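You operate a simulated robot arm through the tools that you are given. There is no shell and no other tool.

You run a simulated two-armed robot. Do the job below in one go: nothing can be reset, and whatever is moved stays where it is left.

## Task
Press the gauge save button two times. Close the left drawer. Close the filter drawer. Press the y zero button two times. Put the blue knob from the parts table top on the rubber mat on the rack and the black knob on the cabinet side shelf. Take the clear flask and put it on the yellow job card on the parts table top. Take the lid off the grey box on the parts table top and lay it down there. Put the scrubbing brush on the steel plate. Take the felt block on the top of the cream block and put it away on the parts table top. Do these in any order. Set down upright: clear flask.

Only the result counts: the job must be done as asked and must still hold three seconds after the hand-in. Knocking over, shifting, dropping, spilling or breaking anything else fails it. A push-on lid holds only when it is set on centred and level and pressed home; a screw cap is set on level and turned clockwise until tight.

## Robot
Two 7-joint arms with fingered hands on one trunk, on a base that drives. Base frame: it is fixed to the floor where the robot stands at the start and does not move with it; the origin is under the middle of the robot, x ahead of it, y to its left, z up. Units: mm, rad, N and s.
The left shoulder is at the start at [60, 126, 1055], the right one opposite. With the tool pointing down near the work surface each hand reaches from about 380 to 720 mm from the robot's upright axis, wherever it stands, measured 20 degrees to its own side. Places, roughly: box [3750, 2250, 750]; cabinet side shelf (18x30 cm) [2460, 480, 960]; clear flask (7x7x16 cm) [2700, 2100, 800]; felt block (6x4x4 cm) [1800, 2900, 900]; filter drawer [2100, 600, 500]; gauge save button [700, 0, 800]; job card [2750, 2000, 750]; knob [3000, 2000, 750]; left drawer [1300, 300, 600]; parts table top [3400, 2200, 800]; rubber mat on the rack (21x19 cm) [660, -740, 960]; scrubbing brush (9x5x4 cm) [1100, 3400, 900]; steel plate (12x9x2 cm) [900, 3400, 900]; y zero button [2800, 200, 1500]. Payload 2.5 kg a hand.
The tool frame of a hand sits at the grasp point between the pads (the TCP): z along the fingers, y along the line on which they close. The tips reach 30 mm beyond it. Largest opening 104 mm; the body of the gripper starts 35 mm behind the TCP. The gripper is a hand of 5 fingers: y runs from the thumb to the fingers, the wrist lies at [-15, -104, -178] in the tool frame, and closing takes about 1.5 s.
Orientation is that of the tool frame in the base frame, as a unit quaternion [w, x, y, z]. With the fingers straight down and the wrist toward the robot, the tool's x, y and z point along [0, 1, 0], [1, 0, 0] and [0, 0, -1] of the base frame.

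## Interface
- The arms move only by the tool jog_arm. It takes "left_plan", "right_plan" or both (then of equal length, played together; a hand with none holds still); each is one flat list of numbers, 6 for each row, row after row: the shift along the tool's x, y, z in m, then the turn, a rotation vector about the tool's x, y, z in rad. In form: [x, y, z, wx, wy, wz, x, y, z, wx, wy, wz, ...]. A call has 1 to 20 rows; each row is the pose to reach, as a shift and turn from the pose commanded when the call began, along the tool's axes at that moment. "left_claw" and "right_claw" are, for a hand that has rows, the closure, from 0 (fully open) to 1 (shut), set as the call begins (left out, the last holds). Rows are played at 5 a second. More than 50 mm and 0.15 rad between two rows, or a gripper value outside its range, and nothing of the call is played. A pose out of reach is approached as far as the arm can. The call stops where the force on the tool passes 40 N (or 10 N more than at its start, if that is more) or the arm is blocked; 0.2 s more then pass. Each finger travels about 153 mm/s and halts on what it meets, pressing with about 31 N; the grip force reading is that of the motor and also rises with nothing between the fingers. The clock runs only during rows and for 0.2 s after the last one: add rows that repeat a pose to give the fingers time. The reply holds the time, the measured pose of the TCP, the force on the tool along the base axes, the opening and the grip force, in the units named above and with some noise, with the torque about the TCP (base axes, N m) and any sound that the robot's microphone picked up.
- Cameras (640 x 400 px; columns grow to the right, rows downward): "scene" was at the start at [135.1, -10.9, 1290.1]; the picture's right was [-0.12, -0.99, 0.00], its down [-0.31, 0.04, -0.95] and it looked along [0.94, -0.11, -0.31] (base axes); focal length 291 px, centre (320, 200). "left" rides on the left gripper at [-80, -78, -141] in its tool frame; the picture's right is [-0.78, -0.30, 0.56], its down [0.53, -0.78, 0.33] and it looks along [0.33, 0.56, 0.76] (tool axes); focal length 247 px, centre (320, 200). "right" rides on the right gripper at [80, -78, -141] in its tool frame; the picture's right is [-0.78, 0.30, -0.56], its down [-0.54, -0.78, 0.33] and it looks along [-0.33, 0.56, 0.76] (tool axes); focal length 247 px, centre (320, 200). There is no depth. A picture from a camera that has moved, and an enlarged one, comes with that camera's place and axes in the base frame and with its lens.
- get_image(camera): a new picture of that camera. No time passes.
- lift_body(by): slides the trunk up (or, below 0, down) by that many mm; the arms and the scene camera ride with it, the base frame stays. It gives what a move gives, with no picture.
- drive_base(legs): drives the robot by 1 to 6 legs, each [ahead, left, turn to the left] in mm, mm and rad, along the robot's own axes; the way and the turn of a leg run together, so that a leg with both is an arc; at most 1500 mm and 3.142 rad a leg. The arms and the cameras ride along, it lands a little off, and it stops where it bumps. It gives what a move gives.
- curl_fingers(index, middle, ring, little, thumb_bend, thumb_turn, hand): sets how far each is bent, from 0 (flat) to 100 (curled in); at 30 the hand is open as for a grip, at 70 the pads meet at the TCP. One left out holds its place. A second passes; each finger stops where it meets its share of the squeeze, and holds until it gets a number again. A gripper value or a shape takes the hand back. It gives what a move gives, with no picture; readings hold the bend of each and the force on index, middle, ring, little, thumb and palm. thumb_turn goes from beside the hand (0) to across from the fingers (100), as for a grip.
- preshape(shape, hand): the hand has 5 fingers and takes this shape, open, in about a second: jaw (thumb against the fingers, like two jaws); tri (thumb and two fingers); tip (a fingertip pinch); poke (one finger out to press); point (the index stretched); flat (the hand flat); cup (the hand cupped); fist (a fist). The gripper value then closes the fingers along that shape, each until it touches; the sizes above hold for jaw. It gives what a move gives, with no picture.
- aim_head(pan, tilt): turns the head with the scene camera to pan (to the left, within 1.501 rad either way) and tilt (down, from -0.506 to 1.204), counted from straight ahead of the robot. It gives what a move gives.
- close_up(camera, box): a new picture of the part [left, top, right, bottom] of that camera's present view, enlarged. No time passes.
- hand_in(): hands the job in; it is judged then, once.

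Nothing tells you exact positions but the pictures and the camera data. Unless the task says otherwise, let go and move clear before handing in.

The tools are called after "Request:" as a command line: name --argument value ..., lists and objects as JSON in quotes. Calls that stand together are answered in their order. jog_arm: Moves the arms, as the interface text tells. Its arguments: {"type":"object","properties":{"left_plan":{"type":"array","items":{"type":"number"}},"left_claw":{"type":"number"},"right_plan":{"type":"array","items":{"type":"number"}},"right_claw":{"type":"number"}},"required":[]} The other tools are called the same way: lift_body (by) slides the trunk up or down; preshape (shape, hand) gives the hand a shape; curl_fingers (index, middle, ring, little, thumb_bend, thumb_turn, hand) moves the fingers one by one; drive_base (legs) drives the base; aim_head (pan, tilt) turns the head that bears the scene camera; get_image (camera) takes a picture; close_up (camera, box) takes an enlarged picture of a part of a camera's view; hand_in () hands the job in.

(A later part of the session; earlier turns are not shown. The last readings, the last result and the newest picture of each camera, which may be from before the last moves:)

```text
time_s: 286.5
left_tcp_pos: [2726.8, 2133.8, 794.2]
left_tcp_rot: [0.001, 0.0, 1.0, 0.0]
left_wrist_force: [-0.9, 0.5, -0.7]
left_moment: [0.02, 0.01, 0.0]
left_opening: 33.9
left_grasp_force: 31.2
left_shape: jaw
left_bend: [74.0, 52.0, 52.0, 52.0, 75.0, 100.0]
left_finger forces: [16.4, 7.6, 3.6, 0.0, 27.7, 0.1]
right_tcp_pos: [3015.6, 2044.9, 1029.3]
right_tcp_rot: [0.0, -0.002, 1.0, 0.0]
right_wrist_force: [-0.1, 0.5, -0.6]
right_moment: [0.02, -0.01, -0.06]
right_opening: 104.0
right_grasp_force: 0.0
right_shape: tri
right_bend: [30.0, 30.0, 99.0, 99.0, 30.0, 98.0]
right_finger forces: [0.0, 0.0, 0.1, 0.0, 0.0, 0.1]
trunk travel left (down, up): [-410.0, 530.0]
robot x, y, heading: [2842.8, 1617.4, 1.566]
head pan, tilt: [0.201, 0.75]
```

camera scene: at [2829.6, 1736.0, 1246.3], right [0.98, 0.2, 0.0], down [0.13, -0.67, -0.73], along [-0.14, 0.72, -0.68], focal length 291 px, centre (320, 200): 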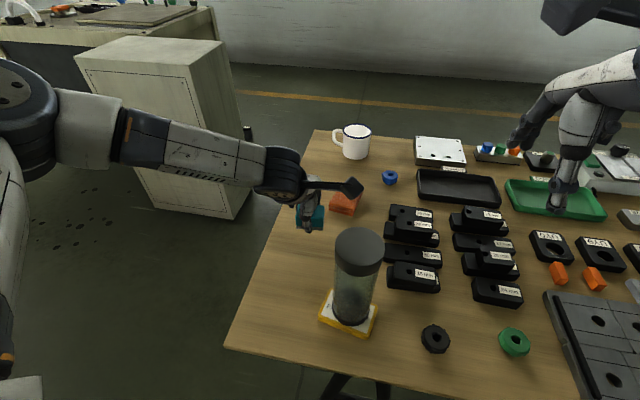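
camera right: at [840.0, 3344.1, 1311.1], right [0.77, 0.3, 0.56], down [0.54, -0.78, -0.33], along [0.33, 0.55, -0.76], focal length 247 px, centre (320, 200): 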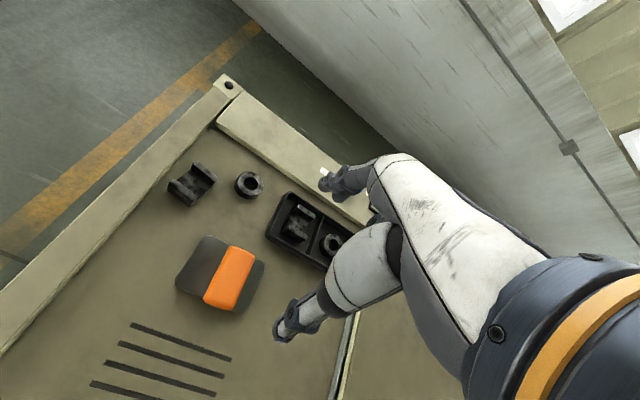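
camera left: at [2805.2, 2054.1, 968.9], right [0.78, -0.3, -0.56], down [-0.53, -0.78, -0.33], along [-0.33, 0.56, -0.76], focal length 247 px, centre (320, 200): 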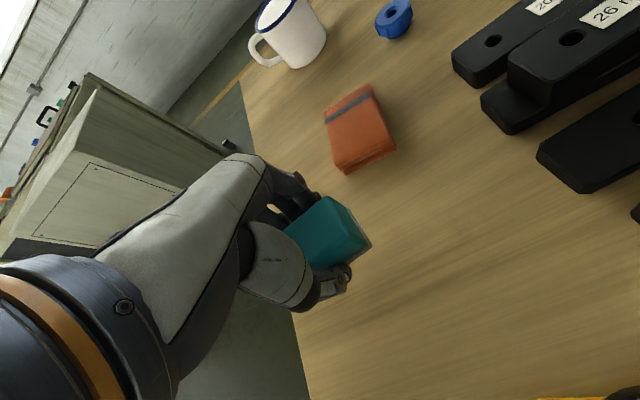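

Request:
lift_body --by -2

Request:
lift_body --by -2

```text
time_s: 287.1
left_tcp_pos: [2724.1, 2132.3, 792.5]
left_tcp_rot: [0.0, 0.0, 1.0, 0.001]
left_wrist_force: [0.5, 0.2, -0.4]
left_moment: [-0.01, -0.02, 0.01]
left_opening: 34.1
left_grasp_force: 30.9
left_shape: jaw
left_bend: [74.0, 52.0, 52.0, 52.0, 75.0, 100.0]
left_finger forces: [16.3, 7.6, 3.7, 0.0, 27.7, 0.0]
right_tcp_pos: [3016.9, 2045.7, 1027.3]
right_tcp_rot: [0.0, -0.002, 1.0, -0.001]
right_wrist_force: [0.1, 0.3, 0.1]
right_moment: [0.0, 0.0, -0.01]
right_opening: 104.0
right_grasp_force: 0.1
right_shape: tri
right_bend: [30.0, 30.0, 99.0, 99.0, 30.0, 98.0]
right_finger forces: [0.0, 0.0, 0.1, 0.0, 0.1, 0.0]
trunk travel left (down, up): [-408.0, 532.0]
robot x, y, heading: [2840.8, 1614.0, 1.57]
head pan, tilt: [0.201, 0.75]
```

```text
time_s: 287.6
left_tcp_pos: [2725.0, 2133.8, 791.7]
left_tcp_rot: [0.001, 0.0, 1.0, 0.002]
left_wrist_force: [-0.9, -1.2, 5.4]
left_moment: [-0.01, -0.02, 0.0]
left_opening: 33.9
left_grasp_force: 31.0
left_shape: jaw
left_bend: [74.0, 52.0, 52.0, 52.0, 74.0, 100.0]
left_finger forces: [17.4, 7.8, 3.6, 0.0, 29.9, 0.0]
right_tcp_pos: [3016.5, 2045.2, 1026.5]
right_tcp_rot: [0.0, -0.002, 1.0, -0.001]
right_wrist_force: [0.9, -0.9, -1.1]
right_moment: [0.02, 0.01, -0.01]
right_opening: 103.7
right_grasp_force: 0.1
right_shape: tri
right_bend: [30.0, 30.0, 99.0, 99.0, 30.0, 98.0]
right_finger forces: [0.0, 0.0, 0.0, 0.0, 0.0, 0.0]
trunk travel left (down, up): [-406.0, 534.0]
robot x, y, heading: [2839.5, 1616.9, 1.573]
head pan, tilt: [0.201, 0.75]
```

Contact at last (table top is z ≈ 751). Opening the left hand.

Request:
jog_arm --left_plan '[0, 0, 0, 0, 0, 0, 0, 0, 0, 0, 0, 0, 0, 0, 0, 0, 0, 0, 0, 0, 0, 0, 0, 0, 0, 0, 0, 0, 0, 0, 0, 0, 0, 0, 0, 0, 0, 0, 0, 0, 0, 0]' --left_claw 0

Request:
close_up --camera "left" --box '[240, 160, 420, 320]'

```text
time_s: 289.2
left_tcp_pos: [2725.5, 2132.4, 789.6]
left_tcp_rot: [0.001, 0.0, 1.0, 0.0]
left_wrist_force: [0.2, -2.0, 7.0]
left_moment: [0.32, 0.07, 0.0]
left_opening: 101.8
left_grasp_force: 0.1
left_shape: jaw
left_bend: [30.0, 31.0, 30.0, 30.0, 30.0, 98.0]
left_finger forces: [0.0, 6.7, 0.1, 0.1, 0.0, 0.1]
right_tcp_pos: [3016.8, 2045.0, 1026.2]
right_tcp_rot: [0.0, -0.002, 1.0, -0.001]
right_wrist_force: [0.4, 0.8, -0.3]
right_moment: [0.01, -0.02, -0.01]
right_opening: 103.7
right_grasp_force: 0.1
right_shape: tri
right_bend: [30.0, 30.0, 99.0, 99.0, 30.0, 98.0]
right_finger forces: [0.0, 0.0, 0.0, 0.1, 0.1, 0.1]
trunk travel left (down, up): [-406.0, 534.0]
robot x, y, heading: [2844.1, 1613.2, 1.568]
head pan, tilt: [0.201, 0.75]
```

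```text
2.50 times, centred on (330, 240) of left
camera zoom: at [2805.4, 2053.6, 929.8], right [0.78, -0.3, -0.56], down [-0.53, -0.78, -0.33], along [-0.33, 0.56, -0.76], focal length 617 px, centre (295, 100)
```

zoom: 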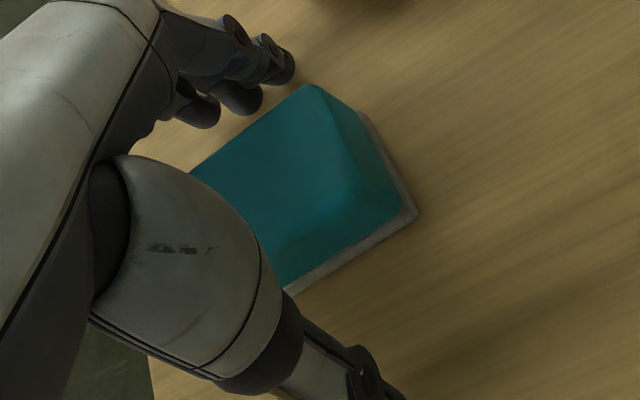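

The felt block is down. Raising the trunk straight up to clear it.

Request:
lift_body --by 244

Request:
get_image --camera "scene"

Request:
get_image --camera "left"

Request:
get_image --camera "right"

```text
time_s: 291.7
left_tcp_pos: [2725.6, 2132.5, 1033.5]
left_tcp_rot: [0.001, 0.001, 1.0, 0.0]
left_wrist_force: [-0.1, 0.0, -0.5]
left_moment: [-0.01, -0.03, 0.0]
left_opening: 103.4
left_grasp_force: 0.1
left_shape: jaw
left_bend: [30.0, 30.0, 30.0, 30.0, 30.0, 98.0]
left_finger forces: [0.0, 0.0, 0.1, 0.0, 0.1, 0.0]
right_tcp_pos: [3016.7, 2045.8, 1268.1]
right_tcp_rot: [0.0, -0.002, 1.0, -0.002]
right_wrist_force: [0.2, 0.4, -0.4]
right_moment: [-0.02, 0.02, -0.01]
right_opening: 104.1
right_grasp_force: 0.1
right_shape: tri
right_bend: [30.0, 30.0, 99.0, 99.0, 30.0, 98.0]
right_finger forces: [0.0, 0.0, 0.1, 0.0, 0.0, 0.0]
trunk travel left (down, up): [-650.0, 290.0]
robot x, y, heading: [2840.9, 1617.6, 1.567]
head pan, tilt: [0.201, 0.75]
```

```text
taken
camera scene: at [2829.6, 1736.1, 1450.8], right [0.98, 0.2, 0.0], down [0.13, -0.67, -0.73], along [-0.14, 0.72, -0.68], focal length 291 px, centre (320, 200)
```

scene: 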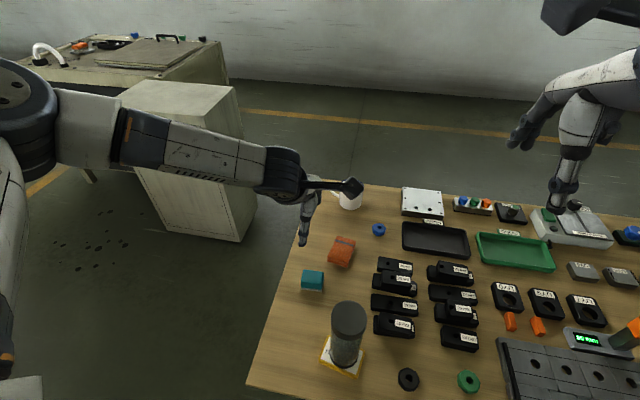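

```text
taken
camera left: at [2805.2, 2054.2, 1173.3], right [0.78, -0.3, -0.56], down [-0.53, -0.78, -0.33], along [-0.33, 0.56, -0.76], focal length 247 px, centre (320, 200)
```

left: 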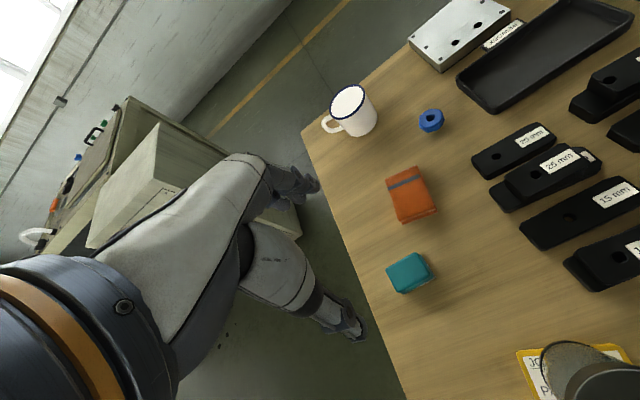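

```text
taken
camera right: at [2936.8, 1968.3, 1410.5], right [0.78, 0.3, 0.56], down [0.54, -0.78, -0.33], along [0.33, 0.56, -0.76], focal length 247 px, centre (320, 200)
```

right: 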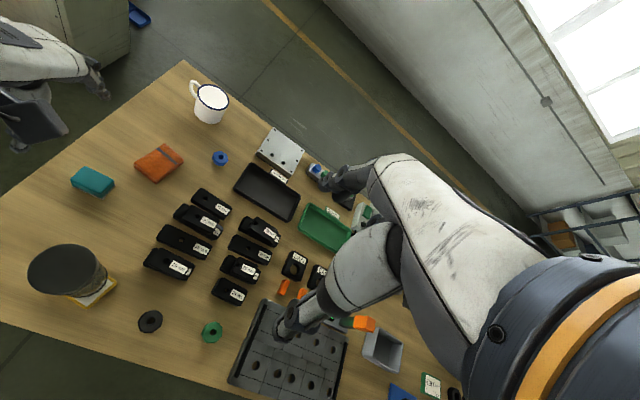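

The felt block rests on the table. Now the knobs: I'll back up 100 mm so the black knob is in the right hand's range, and look at it closely.

Request:
drive_base --legs '[[-100, 0, 0]]'

Request:
jog_arm --right_plan '[0.012, 0, 0.045, 0, 0, 0, 0.024, 0, 0.09, 0, 0, 0, 0.036, 0, 0.135, 0, 0, 0, 0.046, 0, 0.18, 0, 0, 0, 0.046, 0, 0.225, 0, 0, 0, 0.046, 0, 0.27, 0, 0, 0, 0.046, 0, 0.315, 0, 0, 0]'

Request:
aim_head --pan -0.2 --tilt 0.85

Request:
get_image --camera "scene"

Request:
get_image --camera "right"

```text
time_s: 292.9
left_tcp_pos: [2725.5, 2032.6, 1034.9]
left_tcp_rot: [0.002, 0.0, 1.0, 0.001]
left_wrist_force: [0.7, -1.2, 0.6]
left_moment: [0.03, 0.01, 0.01]
left_opening: 103.6
left_grasp_force: 0.0
left_shape: jaw
left_bend: [30.0, 30.0, 30.0, 30.0, 30.0, 98.0]
left_finger forces: [0.0, 0.0, 0.0, 0.0, 0.1, 0.0]
right_tcp_pos: [3016.6, 1945.1, 1269.1]
right_tcp_rot: [0.0, -0.002, 1.0, 0.0]
right_wrist_force: [-0.8, -0.2, 0.2]
right_moment: [0.04, -0.02, -0.03]
right_opening: 103.9
right_grasp_force: 0.0
right_shape: tri
right_bend: [30.0, 30.0, 99.0, 99.0, 30.0, 98.0]
right_finger forces: [0.1, 0.0, 0.0, 0.0, 0.0, 0.1]
trunk travel left (down, up): [-650.0, 290.0]
robot x, y, heading: [2841.4, 1515.4, 1.564]
head pan, tilt: [0.201, 0.75]
```

```text
time_s: 294.4
left_tcp_pos: [2725.7, 2033.6, 1033.2]
left_tcp_rot: [0.0, 0.0, 1.0, 0.001]
left_wrist_force: [-0.1, -0.2, 0.1]
left_moment: [0.01, 0.0, -0.03]
left_opening: 103.6
left_grasp_force: 0.3
left_shape: jaw
left_bend: [30.0, 30.0, 30.0, 30.0, 30.0, 98.0]
left_finger forces: [0.1, 0.2, 0.0, 0.1, 0.0, 0.0]
right_tcp_pos: [2970.5, 1946.0, 954.8]
right_tcp_rot: [0.0, -0.002, 1.0, 0.0]
right_wrist_force: [-0.3, -0.6, 0.4]
right_moment: [0.0, 0.0, -0.01]
right_opening: 103.8
right_grasp_force: 0.1
right_shape: tri
right_bend: [30.0, 30.0, 99.0, 99.0, 30.0, 98.0]
right_finger forces: [0.0, 0.0, 0.0, 0.0, 0.0, 0.0]
trunk travel left (down, up): [-650.0, 290.0]
robot x, y, heading: [2843.2, 1514.4, 1.566]
head pan, tilt: [0.201, 0.75]
```

```text
time_s: 295.3
left_tcp_pos: [2725.7, 2033.8, 1033.8]
left_tcp_rot: [0.001, 0.0, 1.0, 0.0]
left_wrist_force: [0.8, 1.0, 0.5]
left_moment: [0.01, -0.02, -0.01]
left_opening: 103.4
left_grasp_force: 0.2
left_shape: jaw
left_bend: [30.0, 30.0, 30.0, 30.0, 30.0, 98.0]
left_finger forces: [0.0, 0.0, 0.0, 0.0, 0.1, 0.0]
right_tcp_pos: [2970.7, 1945.3, 956.4]
right_tcp_rot: [-0.001, -0.002, 1.0, -0.002]
right_wrist_force: [-0.3, 1.0, -0.4]
right_moment: [-0.02, 0.01, -0.02]
right_opening: 103.6
right_grasp_force: 0.0
right_shape: tri
right_bend: [30.0, 30.0, 99.0, 99.0, 30.0, 98.0]
right_finger forces: [0.0, 0.1, 0.1, 0.1, 0.0, 0.0]
trunk travel left (down, up): [-650.0, 290.0]
robot x, y, heading: [2840.8, 1516.9, 1.569]
head pan, tilt: [-0.201, 0.85]
```

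```text
taken
camera scene: at [2861.4, 1631.2, 1442.8], right [0.98, -0.2, 0.0], down [-0.15, -0.74, -0.66], along [0.13, 0.65, -0.75], focal length 291 px, centre (320, 200)
```

scene: 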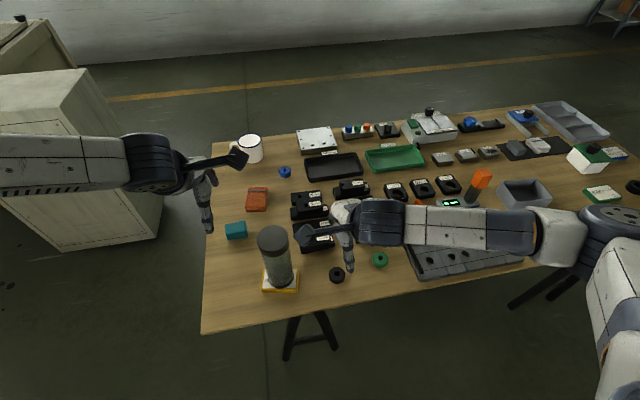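

```text
taken
camera right: at [2890.7, 1867.8, 1096.7], right [0.78, 0.3, 0.56], down [0.54, -0.78, -0.33], along [0.33, 0.55, -0.76], focal length 247 px, centre (320, 200)
```

right: 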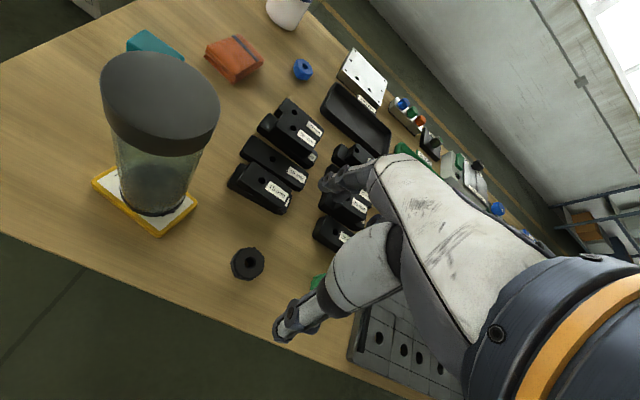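

The black knob is at about [2970, 1957]. Centring above it and lowering to just over the table.

Request:
jog_arm --right_plan '[0, 0.006, 0.04, 0, 0, 0, 0, 0.0115, 0.08, 0, 0, 0, 0, 0.0115, 0.115, 0, 0, 0]'

Request:
close_up --camera "right" --box '[200, 150, 420, 350]'

Request:
close_up --camera "scene" --box '[270, 200, 400, 320]'

```text
time_s: 296.1
left_tcp_pos: [2724.7, 2032.4, 1033.5]
left_tcp_rot: [0.0, 0.0, 1.0, 0.0]
left_wrist_force: [-0.7, -0.3, -0.4]
left_moment: [0.01, -0.02, -0.01]
left_opening: 103.7
left_grasp_force: 0.0
left_shape: jaw
left_bend: [30.0, 30.0, 30.0, 30.0, 30.0, 98.0]
left_finger forces: [0.0, 0.0, 0.1, 0.0, 0.0, 0.0]
right_tcp_pos: [2970.3, 1955.1, 839.0]
right_tcp_rot: [0.0, -0.002, 1.0, -0.001]
right_wrist_force: [0.0, 0.1, 0.6]
right_moment: [0.03, 0.01, -0.02]
right_opening: 104.1
right_grasp_force: 0.1
right_shape: tri
right_bend: [30.0, 30.0, 99.0, 99.0, 30.0, 98.0]
right_finger forces: [0.0, 0.0, 0.1, 0.0, 0.2, 0.0]
trunk travel left (down, up): [-650.0, 290.0]
robot x, y, heading: [2844.8, 1512.0, 1.565]
head pan, tilt: [-0.201, 0.85]
```

```text
2.00 times, centred on (310, 250) of right
camera zoom: at [2890.9, 1878.4, 980.4], right [0.77, 0.3, 0.56], down [0.54, -0.78, -0.33], along [0.33, 0.56, -0.76], focal length 494 px, centre (340, 100)
```

zoom: 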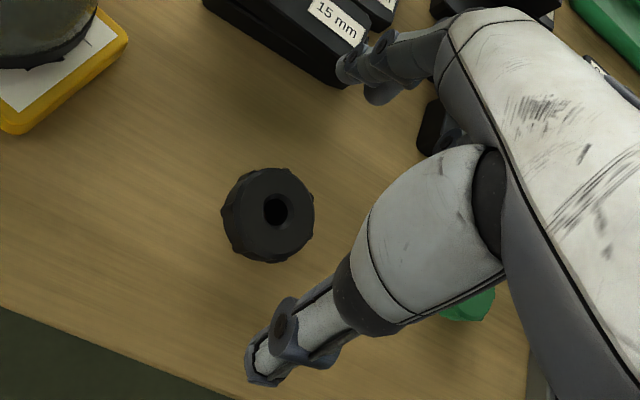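

```text
3.33 times, centred on (335, 260) of scene
camera zoom: at [2861.1, 1631.8, 1442.8], right [0.98, -0.2, 0.0], down [-0.15, -0.74, -0.66], along [0.13, 0.65, -0.75], focal length 969 px, centre (270, 0)
```

zoom: 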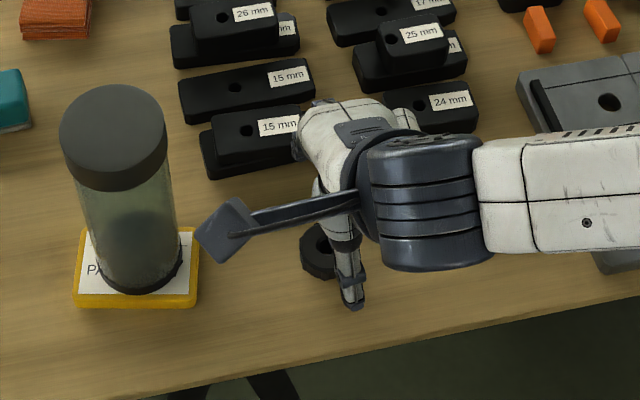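

Well aligned. A 3 mm shift, then down to 40 mm above the table and close.

Request:
jog_arm --right_plan '[-0.0015, 0.0035, 0.02, 0, 0, 0, -0.0015, 0.0035, 0.035, 0, 0, 0, -0.0015, 0.0035, 0.045, 0, 0, 0]'

Request:
jog_arm --right_plan '[0, 0, 0, 0, 0, 0, 0, 0, 0, 0, 0, 0, 0, 0, 0, 0, 0, 0, 0, 0, 0, 0, 0, 0, 0, 0, 0, 0, 0, 0, 0, 0, 0, 0, 0, 0, 0, 0, 0, 0, 0, 0, 0, 0, 0, 0, 0, 0]' --right_claw 1

Request:
close_up --camera "right" --box '[200, 150, 420, 350]'

```text
time_s: 296.9
left_tcp_pos: [2725.1, 2032.8, 1033.6]
left_tcp_rot: [0.001, -0.001, 1.0, 0.0]
left_wrist_force: [-0.1, -0.2, 0.9]
left_moment: [0.01, -0.01, 0.02]
left_opening: 103.6
left_grasp_force: 0.0
left_shape: jaw
left_bend: [30.0, 30.0, 30.0, 30.0, 30.0, 98.0]
left_finger forces: [0.1, 0.1, 0.0, 0.1, 0.0, 0.0]
right_tcp_pos: [2969.8, 1968.2, 803.5]
right_tcp_rot: [0.0, -0.002, 1.0, -0.001]
right_wrist_force: [0.9, -0.5, -0.1]
right_moment: [0.06, -0.02, 0.01]
right_opening: 103.8
right_grasp_force: 0.0
right_shape: tri
right_bend: [30.0, 30.0, 99.0, 99.0, 30.0, 98.0]
right_finger forces: [0.1, 0.6, 0.0, 0.1, 0.0, 0.0]
right hand out of reach, approached as far as the arm can: row 2, 3
trunk travel left (down, up): [-650.0, 290.0]
robot x, y, heading: [2845.7, 1514.5, 1.566]
head pan, tilt: [-0.201, 0.85]
```

```text
time_s: 298.7
left_tcp_pos: [2725.4, 2031.5, 1033.9]
left_tcp_rot: [0.0, 0.0, 1.0, 0.0]
left_wrist_force: [0.4, 0.1, 0.4]
left_moment: [0.03, 0.01, -0.01]
left_opening: 104.0
left_grasp_force: 0.0
left_shape: jaw
left_bend: [30.0, 30.0, 30.0, 30.0, 30.0, 98.0]
left_finger forces: [0.0, 0.1, 0.1, 0.0, 0.0, 0.0]
right_tcp_pos: [2969.0, 1967.9, 804.2]
right_tcp_rot: [0.001, -0.002, 1.0, -0.002]
right_wrist_force: [1.2, 0.3, 0.1]
right_moment: [0.01, -0.01, -0.02]
right_opening: 31.5
right_grasp_force: 31.0
right_shape: tri
right_bend: [74.0, 54.0, 100.0, 100.0, 74.0, 100.0]
right_finger forces: [14.4, 13.3, 0.0, 0.0, 27.6, 0.1]
trunk travel left (down, up): [-650.0, 290.0]
robot x, y, heading: [2843.1, 1514.4, 1.564]
head pan, tilt: [-0.201, 0.85]
```

```text
2.00 times, centred on (310, 250) of right
camera zoom: at [2890.1, 1890.5, 944.2], right [0.78, 0.3, 0.56], down [0.54, -0.78, -0.33], along [0.33, 0.55, -0.76], focal length 494 px, centre (340, 100)
```

zoom: 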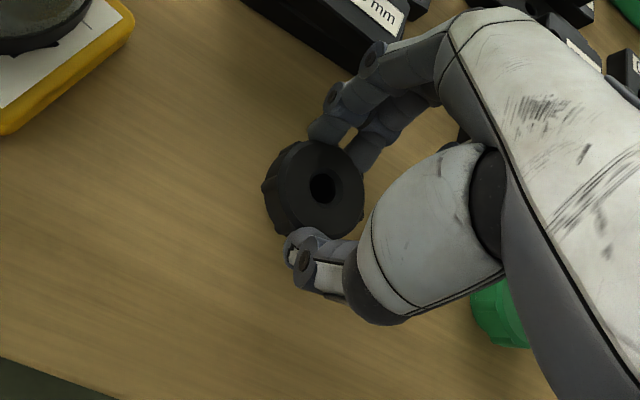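

The arm was at its near limit, but the fingers closed firmly on the knob. Lifting to see if it comes along.

Request:
jog_arm --right_plan '[0, 0, -0.01, 0, 0, 0, 0, 0, -0.03, 0, 0, 0, 0, 0, -0.06, 0, 0, 0]'

Request:
get_image --camera "right"

Request:
close_up --camera "right" --box '[200, 150, 420, 350]'

Request:
close_up --camera "scene" --box '[270, 180, 430, 320]'

```text
time_s: 299.5
left_tcp_pos: [2724.9, 2032.9, 1035.0]
left_tcp_rot: [0.001, 0.0, 1.0, 0.001]
left_wrist_force: [-0.3, 0.3, -0.1]
left_moment: [0.02, -0.01, -0.01]
left_opening: 103.9
left_grasp_force: 0.0
left_shape: jaw
left_bend: [30.0, 30.0, 30.0, 30.0, 30.0, 98.0]
left_finger forces: [0.0, 0.0, 0.0, 0.0, 0.1, 0.1]
right_tcp_pos: [2969.7, 1967.5, 863.9]
right_tcp_rot: [0.001, -0.002, 1.0, -0.001]
right_wrist_force: [-0.5, -0.8, -0.6]
right_moment: [-0.01, 0.05, -0.01]
right_opening: 31.2
right_grasp_force: 30.6
right_shape: tri
right_bend: [74.0, 54.0, 100.0, 100.0, 74.0, 100.0]
right_finger forces: [14.4, 13.3, 0.0, 0.0, 27.5, 0.0]
trunk travel left (down, up): [-650.0, 290.0]
robot x, y, heading: [2844.4, 1513.2, 1.567]
head pan, tilt: [-0.201, 0.85]
```

```text
taken
camera right: at [2890.2, 1890.6, 1004.1], right [0.77, 0.3, 0.56], down [0.54, -0.78, -0.33], along [0.33, 0.55, -0.76], focal length 247 px, centre (320, 200)
```

right: 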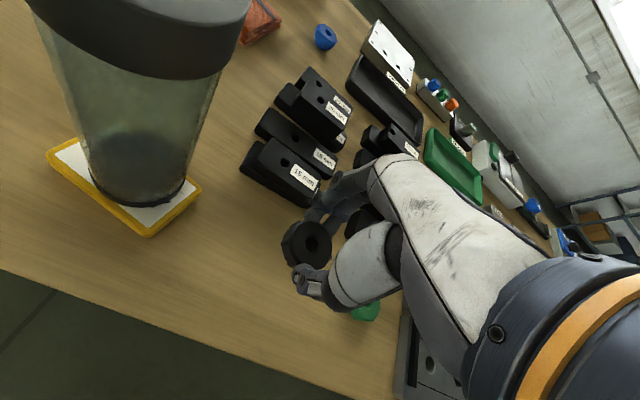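

```text
2.00 times, centred on (310, 250) of right
camera zoom: at [2890.2, 1890.6, 1004.1], right [0.77, 0.3, 0.56], down [0.54, -0.78, -0.33], along [0.33, 0.55, -0.76], focal length 494 px, centre (340, 100)
```

zoom: 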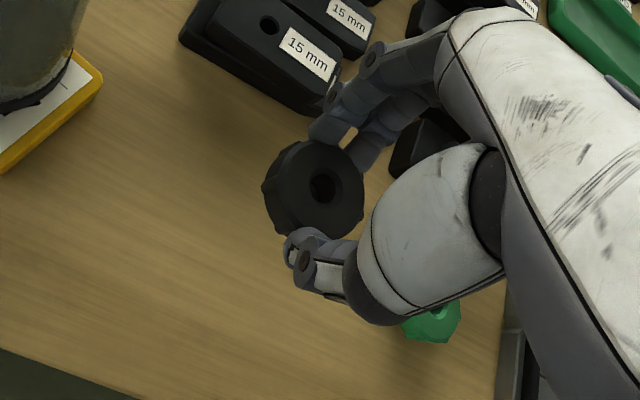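

```text
2.86 times, centred on (350, 250) of scene
camera zoom: at [2861.6, 1631.0, 1442.8], right [0.98, -0.2, 0.0], down [-0.15, -0.74, -0.66], along [0.13, 0.65, -0.75], focal length 831 px, centre (234, 57)
```

zoom: 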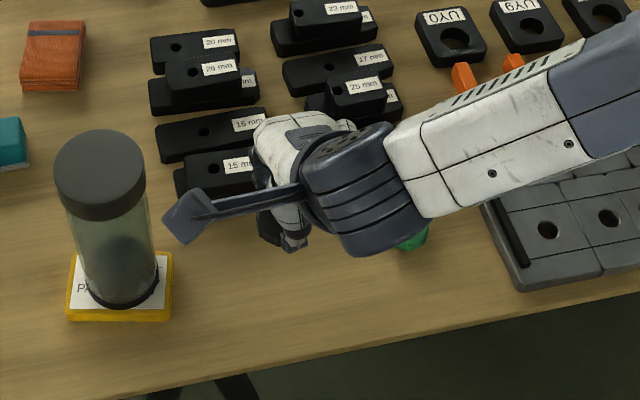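

The black knob is held. I'll raise the right hand and look at the left arm's posture before driving.

Request:
jog_arm --right_plan '[0, 0, -0.05, 0, 0, 0, 0, 0, -0.1, 0, 0, 0, 0, 0, -0.15, 0, 0, 0, 0, 0, -0.2, 0, 0, 0, 0, 0, -0.25, 0, 0, 0]'

Request:
drive_base --legs '[[-300, 0, 0]]'

Request:
aim_head --pan 0.9 --tilt 0.5

Request:
get_image --camera "scene"

```text
time_s: 300.7
left_tcp_pos: [2726.1, 2033.4, 1033.1]
left_tcp_rot: [0.001, 0.0, 1.0, 0.0]
left_wrist_force: [-0.4, -0.1, -0.3]
left_moment: [-0.03, -0.02, 0.01]
left_opening: 103.6
left_grasp_force: 0.2
left_shape: jaw
left_bend: [30.0, 30.0, 30.0, 30.0, 30.0, 98.0]
left_finger forces: [0.0, 0.0, 0.0, 0.0, 0.0, 0.0]
right_tcp_pos: [2970.7, 1969.3, 1113.2]
right_tcp_rot: [0.001, -0.001, 1.0, -0.003]
right_wrist_force: [0.5, 0.3, -0.7]
right_moment: [0.03, 0.02, -0.03]
right_opening: 30.9
right_grasp_force: 31.6
right_shape: tri
right_bend: [74.0, 54.0, 100.0, 100.0, 74.0, 100.0]
right_finger forces: [14.6, 13.3, 0.1, 0.0, 27.5, 0.0]
trunk travel left (down, up): [-650.0, 290.0]
robot x, y, heading: [2845.9, 1513.5, 1.567]
head pan, tilt: [-0.201, 0.85]
```

```text
time_s: 302.8
left_tcp_pos: [2722.1, 1733.7, 1035.3]
left_tcp_rot: [0.001, -0.001, 1.0, 0.0]
left_wrist_force: [-0.1, 0.5, -0.2]
left_moment: [0.02, 0.0, 0.03]
left_opening: 103.5
left_grasp_force: 0.2
left_shape: jaw
left_bend: [30.0, 30.0, 30.0, 30.0, 30.0, 98.0]
left_finger forces: [0.1, 0.1, 0.1, 0.0, 0.0, 0.0]
right_tcp_pos: [2967.6, 1671.2, 1113.5]
right_tcp_rot: [0.0, -0.002, 1.0, -0.002]
right_wrist_force: [0.5, -0.6, -0.3]
right_moment: [0.0, -0.02, 0.0]
right_opening: 31.0
right_grasp_force: 31.1
right_shape: tri
right_bend: [74.0, 54.0, 100.0, 100.0, 74.0, 100.0]
right_finger forces: [14.6, 13.3, 0.0, 0.0, 27.6, 0.0]
trunk travel left (down, up): [-650.0, 290.0]
robot x, y, heading: [2844.2, 1214.1, 1.569]
head pan, tilt: [-0.201, 0.85]
```

```text
time_s: 304.1
left_tcp_pos: [2723.3, 1732.8, 1032.9]
left_tcp_rot: [0.001, -0.001, 1.0, -0.001]
left_wrist_force: [-0.3, -0.7, -0.4]
left_moment: [0.07, 0.01, 0.01]
left_opening: 103.8
left_grasp_force: 0.1
left_shape: jaw
left_bend: [30.0, 30.0, 30.0, 30.0, 30.0, 98.0]
left_finger forces: [0.0, 0.0, 0.0, 0.0, 0.0, 0.0]
right_tcp_pos: [2968.4, 1671.5, 1113.8]
right_tcp_rot: [0.0, -0.002, 1.0, -0.002]
right_wrist_force: [-0.4, -0.6, -0.3]
right_moment: [0.01, -0.01, 0.03]
right_opening: 31.1
right_grasp_force: 31.7
right_shape: tri
right_bend: [74.0, 54.0, 100.0, 100.0, 74.0, 100.0]
right_finger forces: [14.6, 13.3, 0.0, 0.0, 27.5, 0.1]
trunk travel left (down, up): [-650.0, 290.0]
robot x, y, heading: [2842.7, 1219.2, 1.568]
head pan, tilt: [0.901, 0.499]
```

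```text
taken
camera scene: at [2773.9, 1311.9, 1472.7], right [0.62, 0.78, 0.0], down [0.38, -0.3, -0.88], along [-0.69, 0.55, -0.48], focal length 291 px, centre (320, 200)
```

scene: 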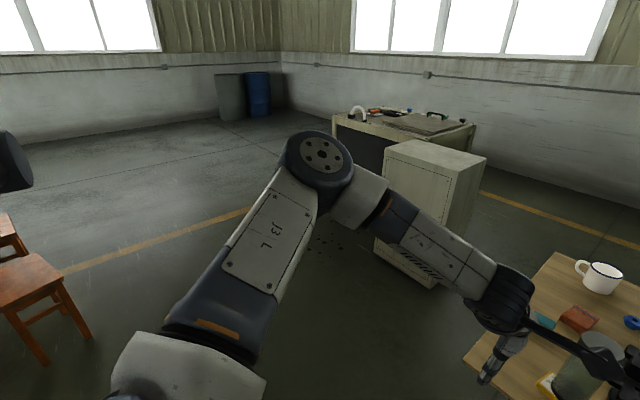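

The left elbow rides high, so I'll raise the trunk 200 mm to keep everything above the mill's door, then turn around toward the cabinet's side shelf.

Request:
lift_body --by 200

Request:
drive_base --legs '[[220, 235, 0], [0, 0, 3.14]]'

Request:
aim_head --pan -0.2 --tilt 0.6

Request:
get_image --camera "scene"

Request:
get_image --camera "right"

```text
time_s: 306.3
left_tcp_pos: [2723.3, 1734.1, 1232.8]
left_tcp_rot: [0.001, -0.001, 1.0, 0.001]
left_wrist_force: [0.2, -0.5, 0.7]
left_moment: [-0.04, -0.02, 0.03]
left_opening: 103.7
left_grasp_force: 0.1
left_shape: jaw
left_bend: [30.0, 30.0, 30.0, 30.0, 30.0, 98.0]
left_finger forces: [0.0, 0.0, 0.1, 0.1, 0.1, 0.0]
right_tcp_pos: [2968.4, 1670.6, 1312.8]
right_tcp_rot: [0.0, -0.002, 1.0, -0.001]
right_wrist_force: [0.7, -0.1, -0.3]
right_moment: [-0.01, 0.0, 0.04]
right_opening: 30.9
right_grasp_force: 30.7
right_shape: tri
right_bend: [74.0, 54.0, 100.0, 100.0, 74.0, 100.0]
right_finger forces: [14.5, 13.4, 0.0, 0.1, 27.5, 0.0]
trunk travel left (down, up): [-850.0, 90.0]
robot x, y, heading: [2842.0, 1212.0, 1.571]
head pan, tilt: [0.901, 0.499]
```

```text
time_s: 315.8
left_tcp_pos: [2731.2, 918.4, 1234.0]
left_tcp_rot: [0.001, 1.0, 0.004, -0.001]
left_wrist_force: [0.0, 0.0, -0.2]
left_moment: [0.03, -0.02, -0.02]
left_opening: 103.8
left_grasp_force: 0.1
left_shape: jaw
left_bend: [30.0, 30.0, 30.0, 30.0, 30.0, 98.0]
left_finger forces: [0.1, 0.1, 0.0, 0.0, 0.0, 0.0]
right_tcp_pos: [2486.6, 980.6, 1312.2]
right_tcp_rot: [-0.002, 1.0, 0.005, 0.0]
right_wrist_force: [-0.5, -0.2, -0.2]
right_moment: [-0.01, -0.02, 0.02]
right_opening: 30.7
right_grasp_force: 31.3
right_shape: tri
right_bend: [74.0, 54.0, 100.0, 100.0, 74.0, 100.0]
right_finger forces: [14.3, 13.3, 0.0, 0.1, 27.1, 0.1]
trunk travel left (down, up): [-850.0, 90.0]
robot x, y, heading: [2607.3, 1436.2, -1.569]
head pan, tilt: [0.901, 0.499]
```

```text
time_s: 317.1
left_tcp_pos: [2731.7, 919.7, 1233.3]
left_tcp_rot: [0.0, 1.0, 0.003, -0.001]
left_wrist_force: [0.6, 0.8, 0.3]
left_moment: [0.0, -0.01, 0.05]
left_opening: 103.7
left_grasp_force: 0.0
left_shape: jaw
left_bend: [30.0, 30.0, 30.0, 30.0, 30.0, 98.0]
left_finger forces: [0.0, 0.1, 0.0, 0.0, 0.0, 0.0]
right_tcp_pos: [2486.6, 981.3, 1314.0]
right_tcp_rot: [-0.002, 1.0, 0.005, -0.001]
right_wrist_force: [-0.6, 0.6, -0.3]
right_moment: [0.0, -0.02, -0.01]
right_opening: 30.7
right_grasp_force: 31.5
right_shape: tri
right_bend: [74.0, 54.0, 100.0, 100.0, 74.0, 100.0]
right_finger forces: [14.3, 13.3, 0.1, 0.1, 27.1, 0.0]
trunk travel left (down, up): [-850.0, 90.0]
robot x, y, heading: [2608.5, 1439.5, -1.57]
head pan, tilt: [-0.201, 0.6]
```

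```text
taken
camera scene: at [2594.4, 1310.0, 1663.7], right [-0.98, 0.19, 0.0], down [0.11, 0.55, -0.83], along [-0.16, -0.81, -0.56], focal length 291 px, centre (320, 200)
```

scene: 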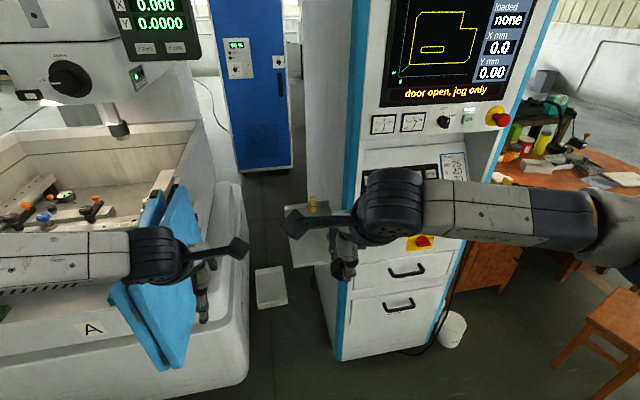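

```text
taken
camera right: at [2565.4, 1058.5, 1453.9], right [-0.77, -0.31, 0.56], down [-0.54, 0.77, -0.33], along [-0.33, -0.56, -0.76], focal length 247 px, centre (320, 200)
```

right: 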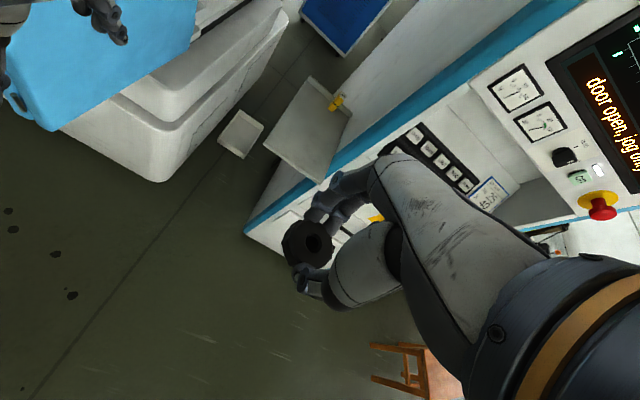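

The shelf spans about x 2375–2549, y 300–655 at z ≈ 960, with only a small yellow item at its far end. I'll drive ahead to y ≈ 1100 and lower the trunk a little.

Request:
drive_base --legs '[[335, -16, 0]]'

Request:
lift_body --by -60

Request:
aim_head --pan -0.2 --tilt 0.8

Request:
get_image --camera "scene"

Request:
get_image --camera "right"

Request:
get_image --camera "left"

```text
time_s: 319.3
left_tcp_pos: [2716.4, 585.4, 1234.5]
left_tcp_rot: [0.0, 1.0, 0.003, -0.001]
left_wrist_force: [-0.4, -0.7, -0.1]
left_moment: [0.05, 0.03, -0.03]
left_opening: 103.9
left_grasp_force: 0.1
left_shape: jaw
left_bend: [30.0, 30.0, 30.0, 30.0, 30.0, 98.0]
left_finger forces: [0.1, 0.0, 0.1, 0.1, 0.0, 0.1]
right_tcp_pos: [2470.4, 647.1, 1314.0]
right_tcp_rot: [-0.002, 1.0, 0.006, 0.001]
right_wrist_force: [-0.5, -0.8, -0.1]
right_moment: [-0.01, 0.02, -0.02]
right_opening: 30.9
right_grasp_force: 31.1
right_shape: tri
right_bend: [74.0, 54.0, 100.0, 100.0, 74.0, 100.0]
right_finger forces: [14.2, 13.3, 0.0, 0.1, 27.2, 0.1]
trunk travel left (down, up): [-850.0, 90.0]
robot x, y, heading: [2591.6, 1105.0, -1.571]
head pan, tilt: [-0.201, 0.6]
```

```text
time_s: 320.3
left_tcp_pos: [2715.1, 586.0, 1172.6]
left_tcp_rot: [0.001, 1.0, 0.003, -0.001]
left_wrist_force: [0.2, -0.6, -1.9]
left_moment: [-0.02, 0.0, 0.03]
left_opening: 103.8
left_grasp_force: 0.0
left_shape: jaw
left_bend: [30.0, 30.0, 30.0, 30.0, 30.0, 98.0]
left_finger forces: [0.0, 0.0, 0.0, 0.0, 0.0, 0.1]
right_tcp_pos: [2469.8, 648.2, 1252.9]
right_tcp_rot: [-0.002, 1.0, 0.005, -0.001]
right_wrist_force: [-0.4, -1.1, -0.9]
right_moment: [0.01, 0.01, -0.02]
right_opening: 30.4
right_grasp_force: 31.3
right_shape: tri
right_bend: [74.0, 54.0, 100.0, 100.0, 74.0, 100.0]
right_finger forces: [14.3, 13.3, 0.0, 0.0, 27.1, 0.1]
trunk travel left (down, up): [-790.0, 150.0]
robot x, y, heading: [2597.3, 1100.0, -1.566]
head pan, tilt: [-0.201, 0.6]
```

```text
time_s: 321.0
left_tcp_pos: [2715.2, 586.5, 1173.8]
left_tcp_rot: [0.0, 1.0, 0.003, -0.001]
left_wrist_force: [0.4, 0.0, 0.1]
left_moment: [0.03, 0.02, -0.01]
left_opening: 103.7
left_grasp_force: 0.1
left_shape: jaw
left_bend: [30.0, 30.0, 30.0, 30.0, 30.0, 98.0]
left_finger forces: [0.1, 0.0, 0.1, 0.0, 0.0, 0.0]
right_tcp_pos: [2471.1, 648.0, 1252.2]
right_tcp_rot: [-0.002, 1.0, 0.005, 0.0]
right_wrist_force: [0.3, -0.3, -0.6]
right_moment: [0.0, -0.02, -0.02]
right_opening: 30.8
right_grasp_force: 30.5
right_shape: tri
right_bend: [74.0, 54.0, 100.0, 100.0, 74.0, 100.0]
right_finger forces: [14.3, 13.3, 0.0, 0.0, 27.2, 0.1]
trunk travel left (down, up): [-790.0, 150.0]
robot x, y, heading: [2593.2, 1105.2, -1.571]
head pan, tilt: [-0.201, 0.799]
```

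```text
taken
camera scene: at [2581.0, 984.8, 1586.9], right [-0.98, 0.2, 0.0], down [0.14, 0.7, -0.7], along [-0.14, -0.68, -0.72], focal length 291 px, centre (320, 200)
```

scene: 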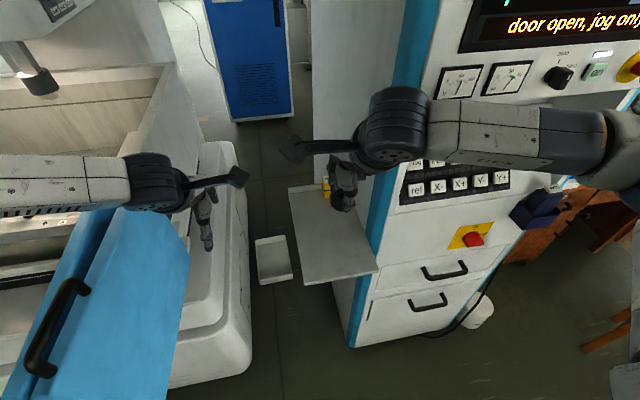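

```text
taken
camera right: at [2550.4, 725.7, 1394.0], right [-0.77, -0.31, 0.56], down [-0.54, 0.77, -0.33], along [-0.33, -0.56, -0.76], focal length 247 px, centre (320, 200)
```

right: 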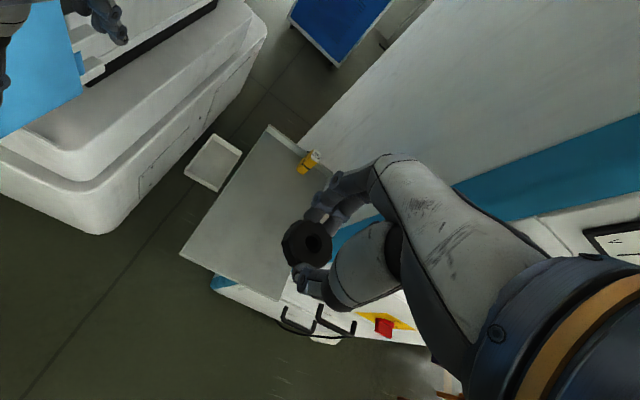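

```text
taken
camera left: at [2635.5, 662.2, 1313.2], right [-0.78, 0.29, -0.56], down [0.53, 0.78, -0.33], along [0.34, -0.55, -0.76], focal length 247 px, centre (320, 200)
```

left: 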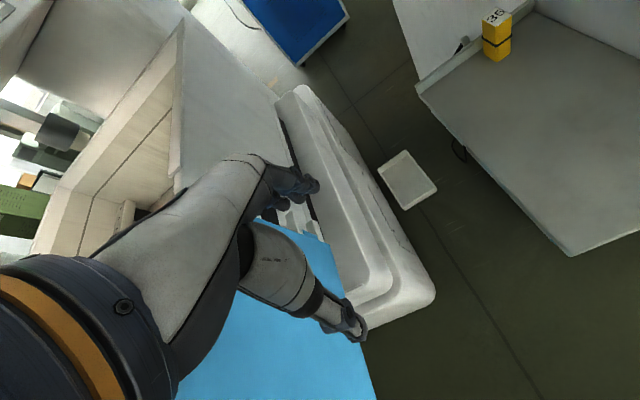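

The shelf's front edge is at y ≈ 645. I'll bring the knob forward to y ≈ 560 and down to about 45 mm over the shelf.

Request:
jog_arm --right_plan '[0, 0.0176, 0.03, 0, 0, 0, 0, 0.0352, 0.07, 0, 0, 0, 0, 0.0528, 0.11, 0, 0, 0, 0, 0.0704, 0.15, 0, 0, 0, 0, 0.088, 0.195, 0, 0, 0]'

Request:
get_image --camera "scene"

Request:
get_image --camera "right"

Request:
get_image --camera "left"

```text
time_s: 322.2
left_tcp_pos: [2716.0, 585.3, 1174.1]
left_tcp_rot: [0.0, 1.0, 0.004, -0.001]
left_wrist_force: [-0.3, 0.2, 0.0]
left_moment: [0.04, 0.02, -0.03]
left_opening: 103.8
left_grasp_force: 0.0
left_shape: jaw
left_bend: [30.0, 30.0, 30.0, 30.0, 30.0, 98.0]
left_finger forces: [0.1, 0.1, 0.0, 0.1, 0.0, 0.1]
right_tcp_pos: [2471.7, 559.7, 1056.5]
right_tcp_rot: [-0.001, 1.0, 0.005, 0.001]
right_wrist_force: [0.1, -0.5, -1.3]
right_moment: [0.01, 0.04, 0.01]
right_opening: 30.7
right_grasp_force: 31.4
right_shape: tri
right_bend: [74.0, 55.0, 100.0, 100.0, 74.0, 100.0]
right_finger forces: [14.3, 13.3, 0.0, 0.1, 27.0, 0.0]
trunk travel left (down, up): [-790.0, 150.0]
robot x, y, heading: [2592.2, 1101.6, -1.568]
head pan, tilt: [-0.201, 0.799]
```

```text
taken
camera scene: at [2581.1, 984.1, 1586.8], right [-0.98, 0.2, 0.0], down [0.14, 0.7, -0.7], along [-0.14, -0.68, -0.72], focal length 291 px, centre (320, 200)
```

scene: 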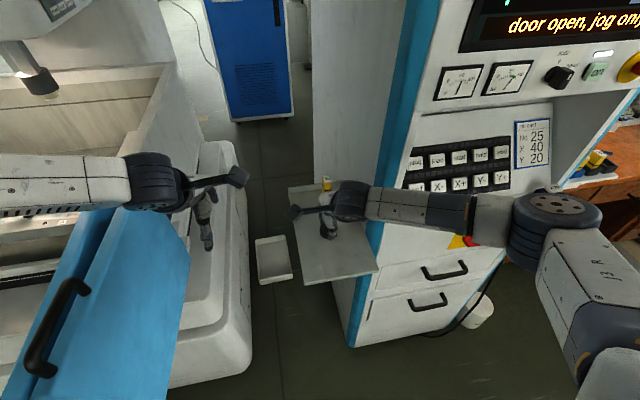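

```text
taken
camera right: at [2551.4, 637.9, 1197.9], right [-0.77, -0.31, 0.56], down [-0.54, 0.77, -0.33], along [-0.33, -0.56, -0.76], focal length 247 px, centre (320, 200)
```

right: 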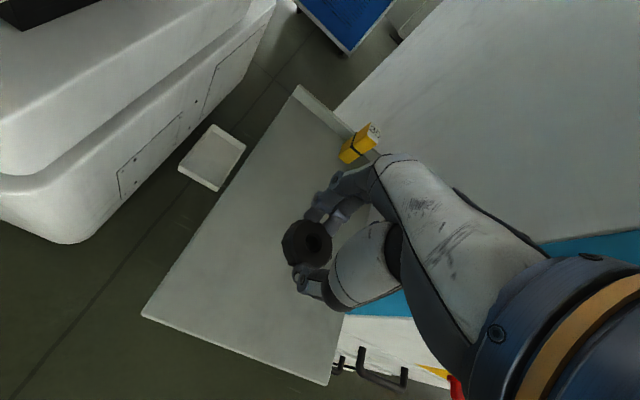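

```text
taken
camera left: at [2635.6, 661.6, 1313.0], right [-0.78, 0.29, -0.56], down [0.53, 0.78, -0.33], along [0.34, -0.55, -0.76], focal length 247 px, centre (320, 200)
```

left: 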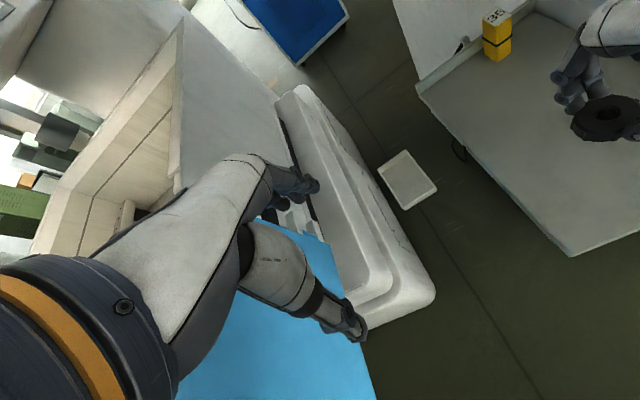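

The knob is over the middle of the shelf. Lowering in steps until it touches.

Request:
jog_arm --right_plan '[0, 0, 0.015, 0, 0, 0, 0, 0, 0.03, 0, 0, 0, 0, 0, 0.038, 0, 0, 0]'

Request:
jog_arm --right_plan '[0, 0, 0.002, 0, 0, 0, 0, 0, 0.004, 0, 0, 0]'

Request:
close_up --camera "right" --box '[230, 160, 430, 340]'

```text
time_s: 323.0
left_tcp_pos: [2716.2, 585.9, 1173.6]
left_tcp_rot: [0.0, 1.0, 0.002, 0.0]
left_wrist_force: [0.5, 0.3, -0.5]
left_moment: [0.01, 0.0, -0.01]
left_opening: 103.8
left_grasp_force: 0.0
left_shape: jaw
left_bend: [30.0, 30.0, 30.0, 30.0, 30.0, 98.0]
left_finger forces: [0.0, 0.1, 0.0, 0.1, 0.0, 0.1]
right_tcp_pos: [2472.7, 561.5, 1019.8]
right_tcp_rot: [-0.001, 1.0, 0.005, 0.0]
right_wrist_force: [0.2, -0.7, -0.6]
right_moment: [0.01, 0.04, -0.03]
right_opening: 30.9
right_grasp_force: 30.0
right_shape: tri
right_bend: [74.0, 55.0, 100.0, 100.0, 74.0, 100.0]
right_finger forces: [14.3, 13.3, 0.1, 0.1, 27.2, 0.1]
trunk travel left (down, up): [-790.0, 150.0]
robot x, y, heading: [2594.6, 1103.7, -1.564]
head pan, tilt: [-0.201, 0.799]
```

```text
time_s: 323.6
left_tcp_pos: [2715.9, 585.4, 1173.6]
left_tcp_rot: [-0.001, 1.0, 0.002, 0.0]
left_wrist_force: [0.1, -0.4, -0.4]
left_moment: [0.01, 0.02, 0.0]
left_opening: 103.7
left_grasp_force: 0.0
left_shape: jaw
left_bend: [30.0, 30.0, 30.0, 30.0, 30.0, 98.0]
left_finger forces: [0.0, 0.0, 0.1, 0.1, 0.0, 0.1]
right_tcp_pos: [2471.7, 561.9, 1014.4]
right_tcp_rot: [-0.001, 1.0, 0.005, 0.0]
right_wrist_force: [-0.1, 0.6, 0.2]
right_moment: [0.0, -0.03, -0.01]
right_opening: 30.6
right_grasp_force: 31.2
right_shape: tri
right_bend: [74.0, 55.0, 100.0, 100.0, 74.0, 100.0]
right_finger forces: [14.3, 13.3, 0.1, 0.0, 27.0, 0.1]
trunk travel left (down, up): [-790.0, 150.0]
robot x, y, heading: [2596.1, 1102.8, -1.569]
head pan, tilt: [-0.201, 0.799]
```

```text
2.22 times, centred on (330, 250) of right
camera zoom: at [2551.4, 638.8, 1156.5], right [-0.77, -0.31, 0.56], down [-0.54, 0.77, -0.33], along [-0.33, -0.56, -0.76], focal length 549 px, centre (298, 89)
```

zoom: 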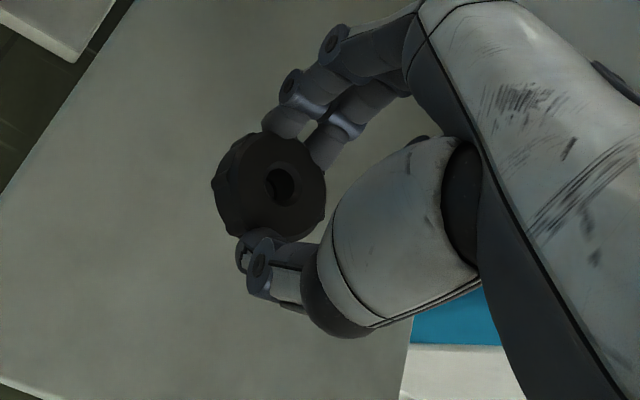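

Request:
jog_arm --right_plan '[0, 0, 0.002, 0, 0, 0, 0, 0, 0.004, 0, 0, 0]'

Request:
jog_arm --right_plan '[0, 0, 0.002, 0, 0, 0, 0, 0, 0.004, 0, 0, 0]'

Request:
jog_arm --right_plan '[0, 0, 0.0015, 0, 0, 0, 0, 0, 0.003, 0, 0, 0]'

```text
time_s: 324.2
left_tcp_pos: [2715.8, 586.3, 1174.3]
left_tcp_rot: [0.0, 1.0, 0.002, -0.001]
left_wrist_force: [0.2, 0.3, -1.0]
left_moment: [-0.02, 0.02, -0.01]
left_opening: 103.8
left_grasp_force: 0.1
left_shape: jaw
left_bend: [30.0, 30.0, 30.0, 30.0, 30.0, 98.0]
left_finger forces: [0.0, 0.1, 0.1, 0.0, 0.0, 0.0]
right_tcp_pos: [2472.0, 560.4, 1011.9]
right_tcp_rot: [-0.002, 1.0, 0.005, 0.0]
right_wrist_force: [0.4, -0.6, 0.1]
right_moment: [0.05, 0.04, -0.01]
right_opening: 30.4
right_grasp_force: 30.6
right_shape: tri
right_bend: [74.0, 55.0, 100.0, 100.0, 74.0, 100.0]
right_finger forces: [14.3, 13.2, 0.0, 0.0, 27.2, 0.1]
trunk travel left (down, up): [-790.0, 150.0]
robot x, y, heading: [2591.2, 1102.8, -1.574]
head pan, tilt: [-0.201, 0.799]
```

```text
time_s: 324.8
left_tcp_pos: [2715.5, 585.5, 1173.8]
left_tcp_rot: [0.0, 1.0, 0.002, -0.001]
left_wrist_force: [-0.2, -0.1, -0.4]
left_moment: [0.02, -0.02, 0.0]
left_opening: 103.4
left_grasp_force: 0.2
left_shape: jaw
left_bend: [30.0, 30.0, 30.0, 30.0, 30.0, 98.0]
left_finger forces: [0.0, 0.1, 0.0, 0.0, 0.0, 0.0]
right_tcp_pos: [2471.4, 559.8, 1007.5]
right_tcp_rot: [-0.002, 1.0, 0.005, 0.0]
right_wrist_force: [0.1, 0.5, -0.8]
right_moment: [0.01, -0.02, 0.02]
right_opening: 30.5
right_grasp_force: 30.6
right_shape: tri
right_bend: [74.0, 55.0, 100.0, 100.0, 74.0, 100.0]
right_finger forces: [14.3, 13.4, 0.0, 0.0, 27.1, 0.0]
trunk travel left (down, up): [-790.0, 150.0]
robot x, y, heading: [2593.3, 1106.8, -1.569]
head pan, tilt: [-0.201, 0.799]
```

```text
time_s: 325.4
left_tcp_pos: [2715.0, 585.6, 1173.6]
left_tcp_rot: [-0.001, 1.0, 0.002, -0.001]
left_wrist_force: [-0.5, -0.3, -0.3]
left_moment: [-0.01, -0.01, -0.01]
left_opening: 103.8
left_grasp_force: 0.2
left_shape: jaw
left_bend: [30.0, 30.0, 30.0, 30.0, 30.0, 98.0]
left_finger forces: [0.0, 0.0, 0.0, 0.0, 0.0, 0.0]
right_tcp_pos: [2471.5, 560.4, 1004.8]
right_tcp_rot: [-0.001, 1.0, 0.004, 0.0]
right_wrist_force: [-0.2, -0.4, -0.5]
right_moment: [0.01, 0.01, -0.03]
right_opening: 30.6
right_grasp_force: 31.3
right_shape: tri
right_bend: [74.0, 55.0, 100.0, 100.0, 74.0, 100.0]
right_finger forces: [14.3, 13.2, 0.0, 0.1, 27.1, 0.0]
trunk travel left (down, up): [-790.0, 150.0]
robot x, y, heading: [2595.2, 1103.2, -1.566]
head pan, tilt: [-0.201, 0.799]
```

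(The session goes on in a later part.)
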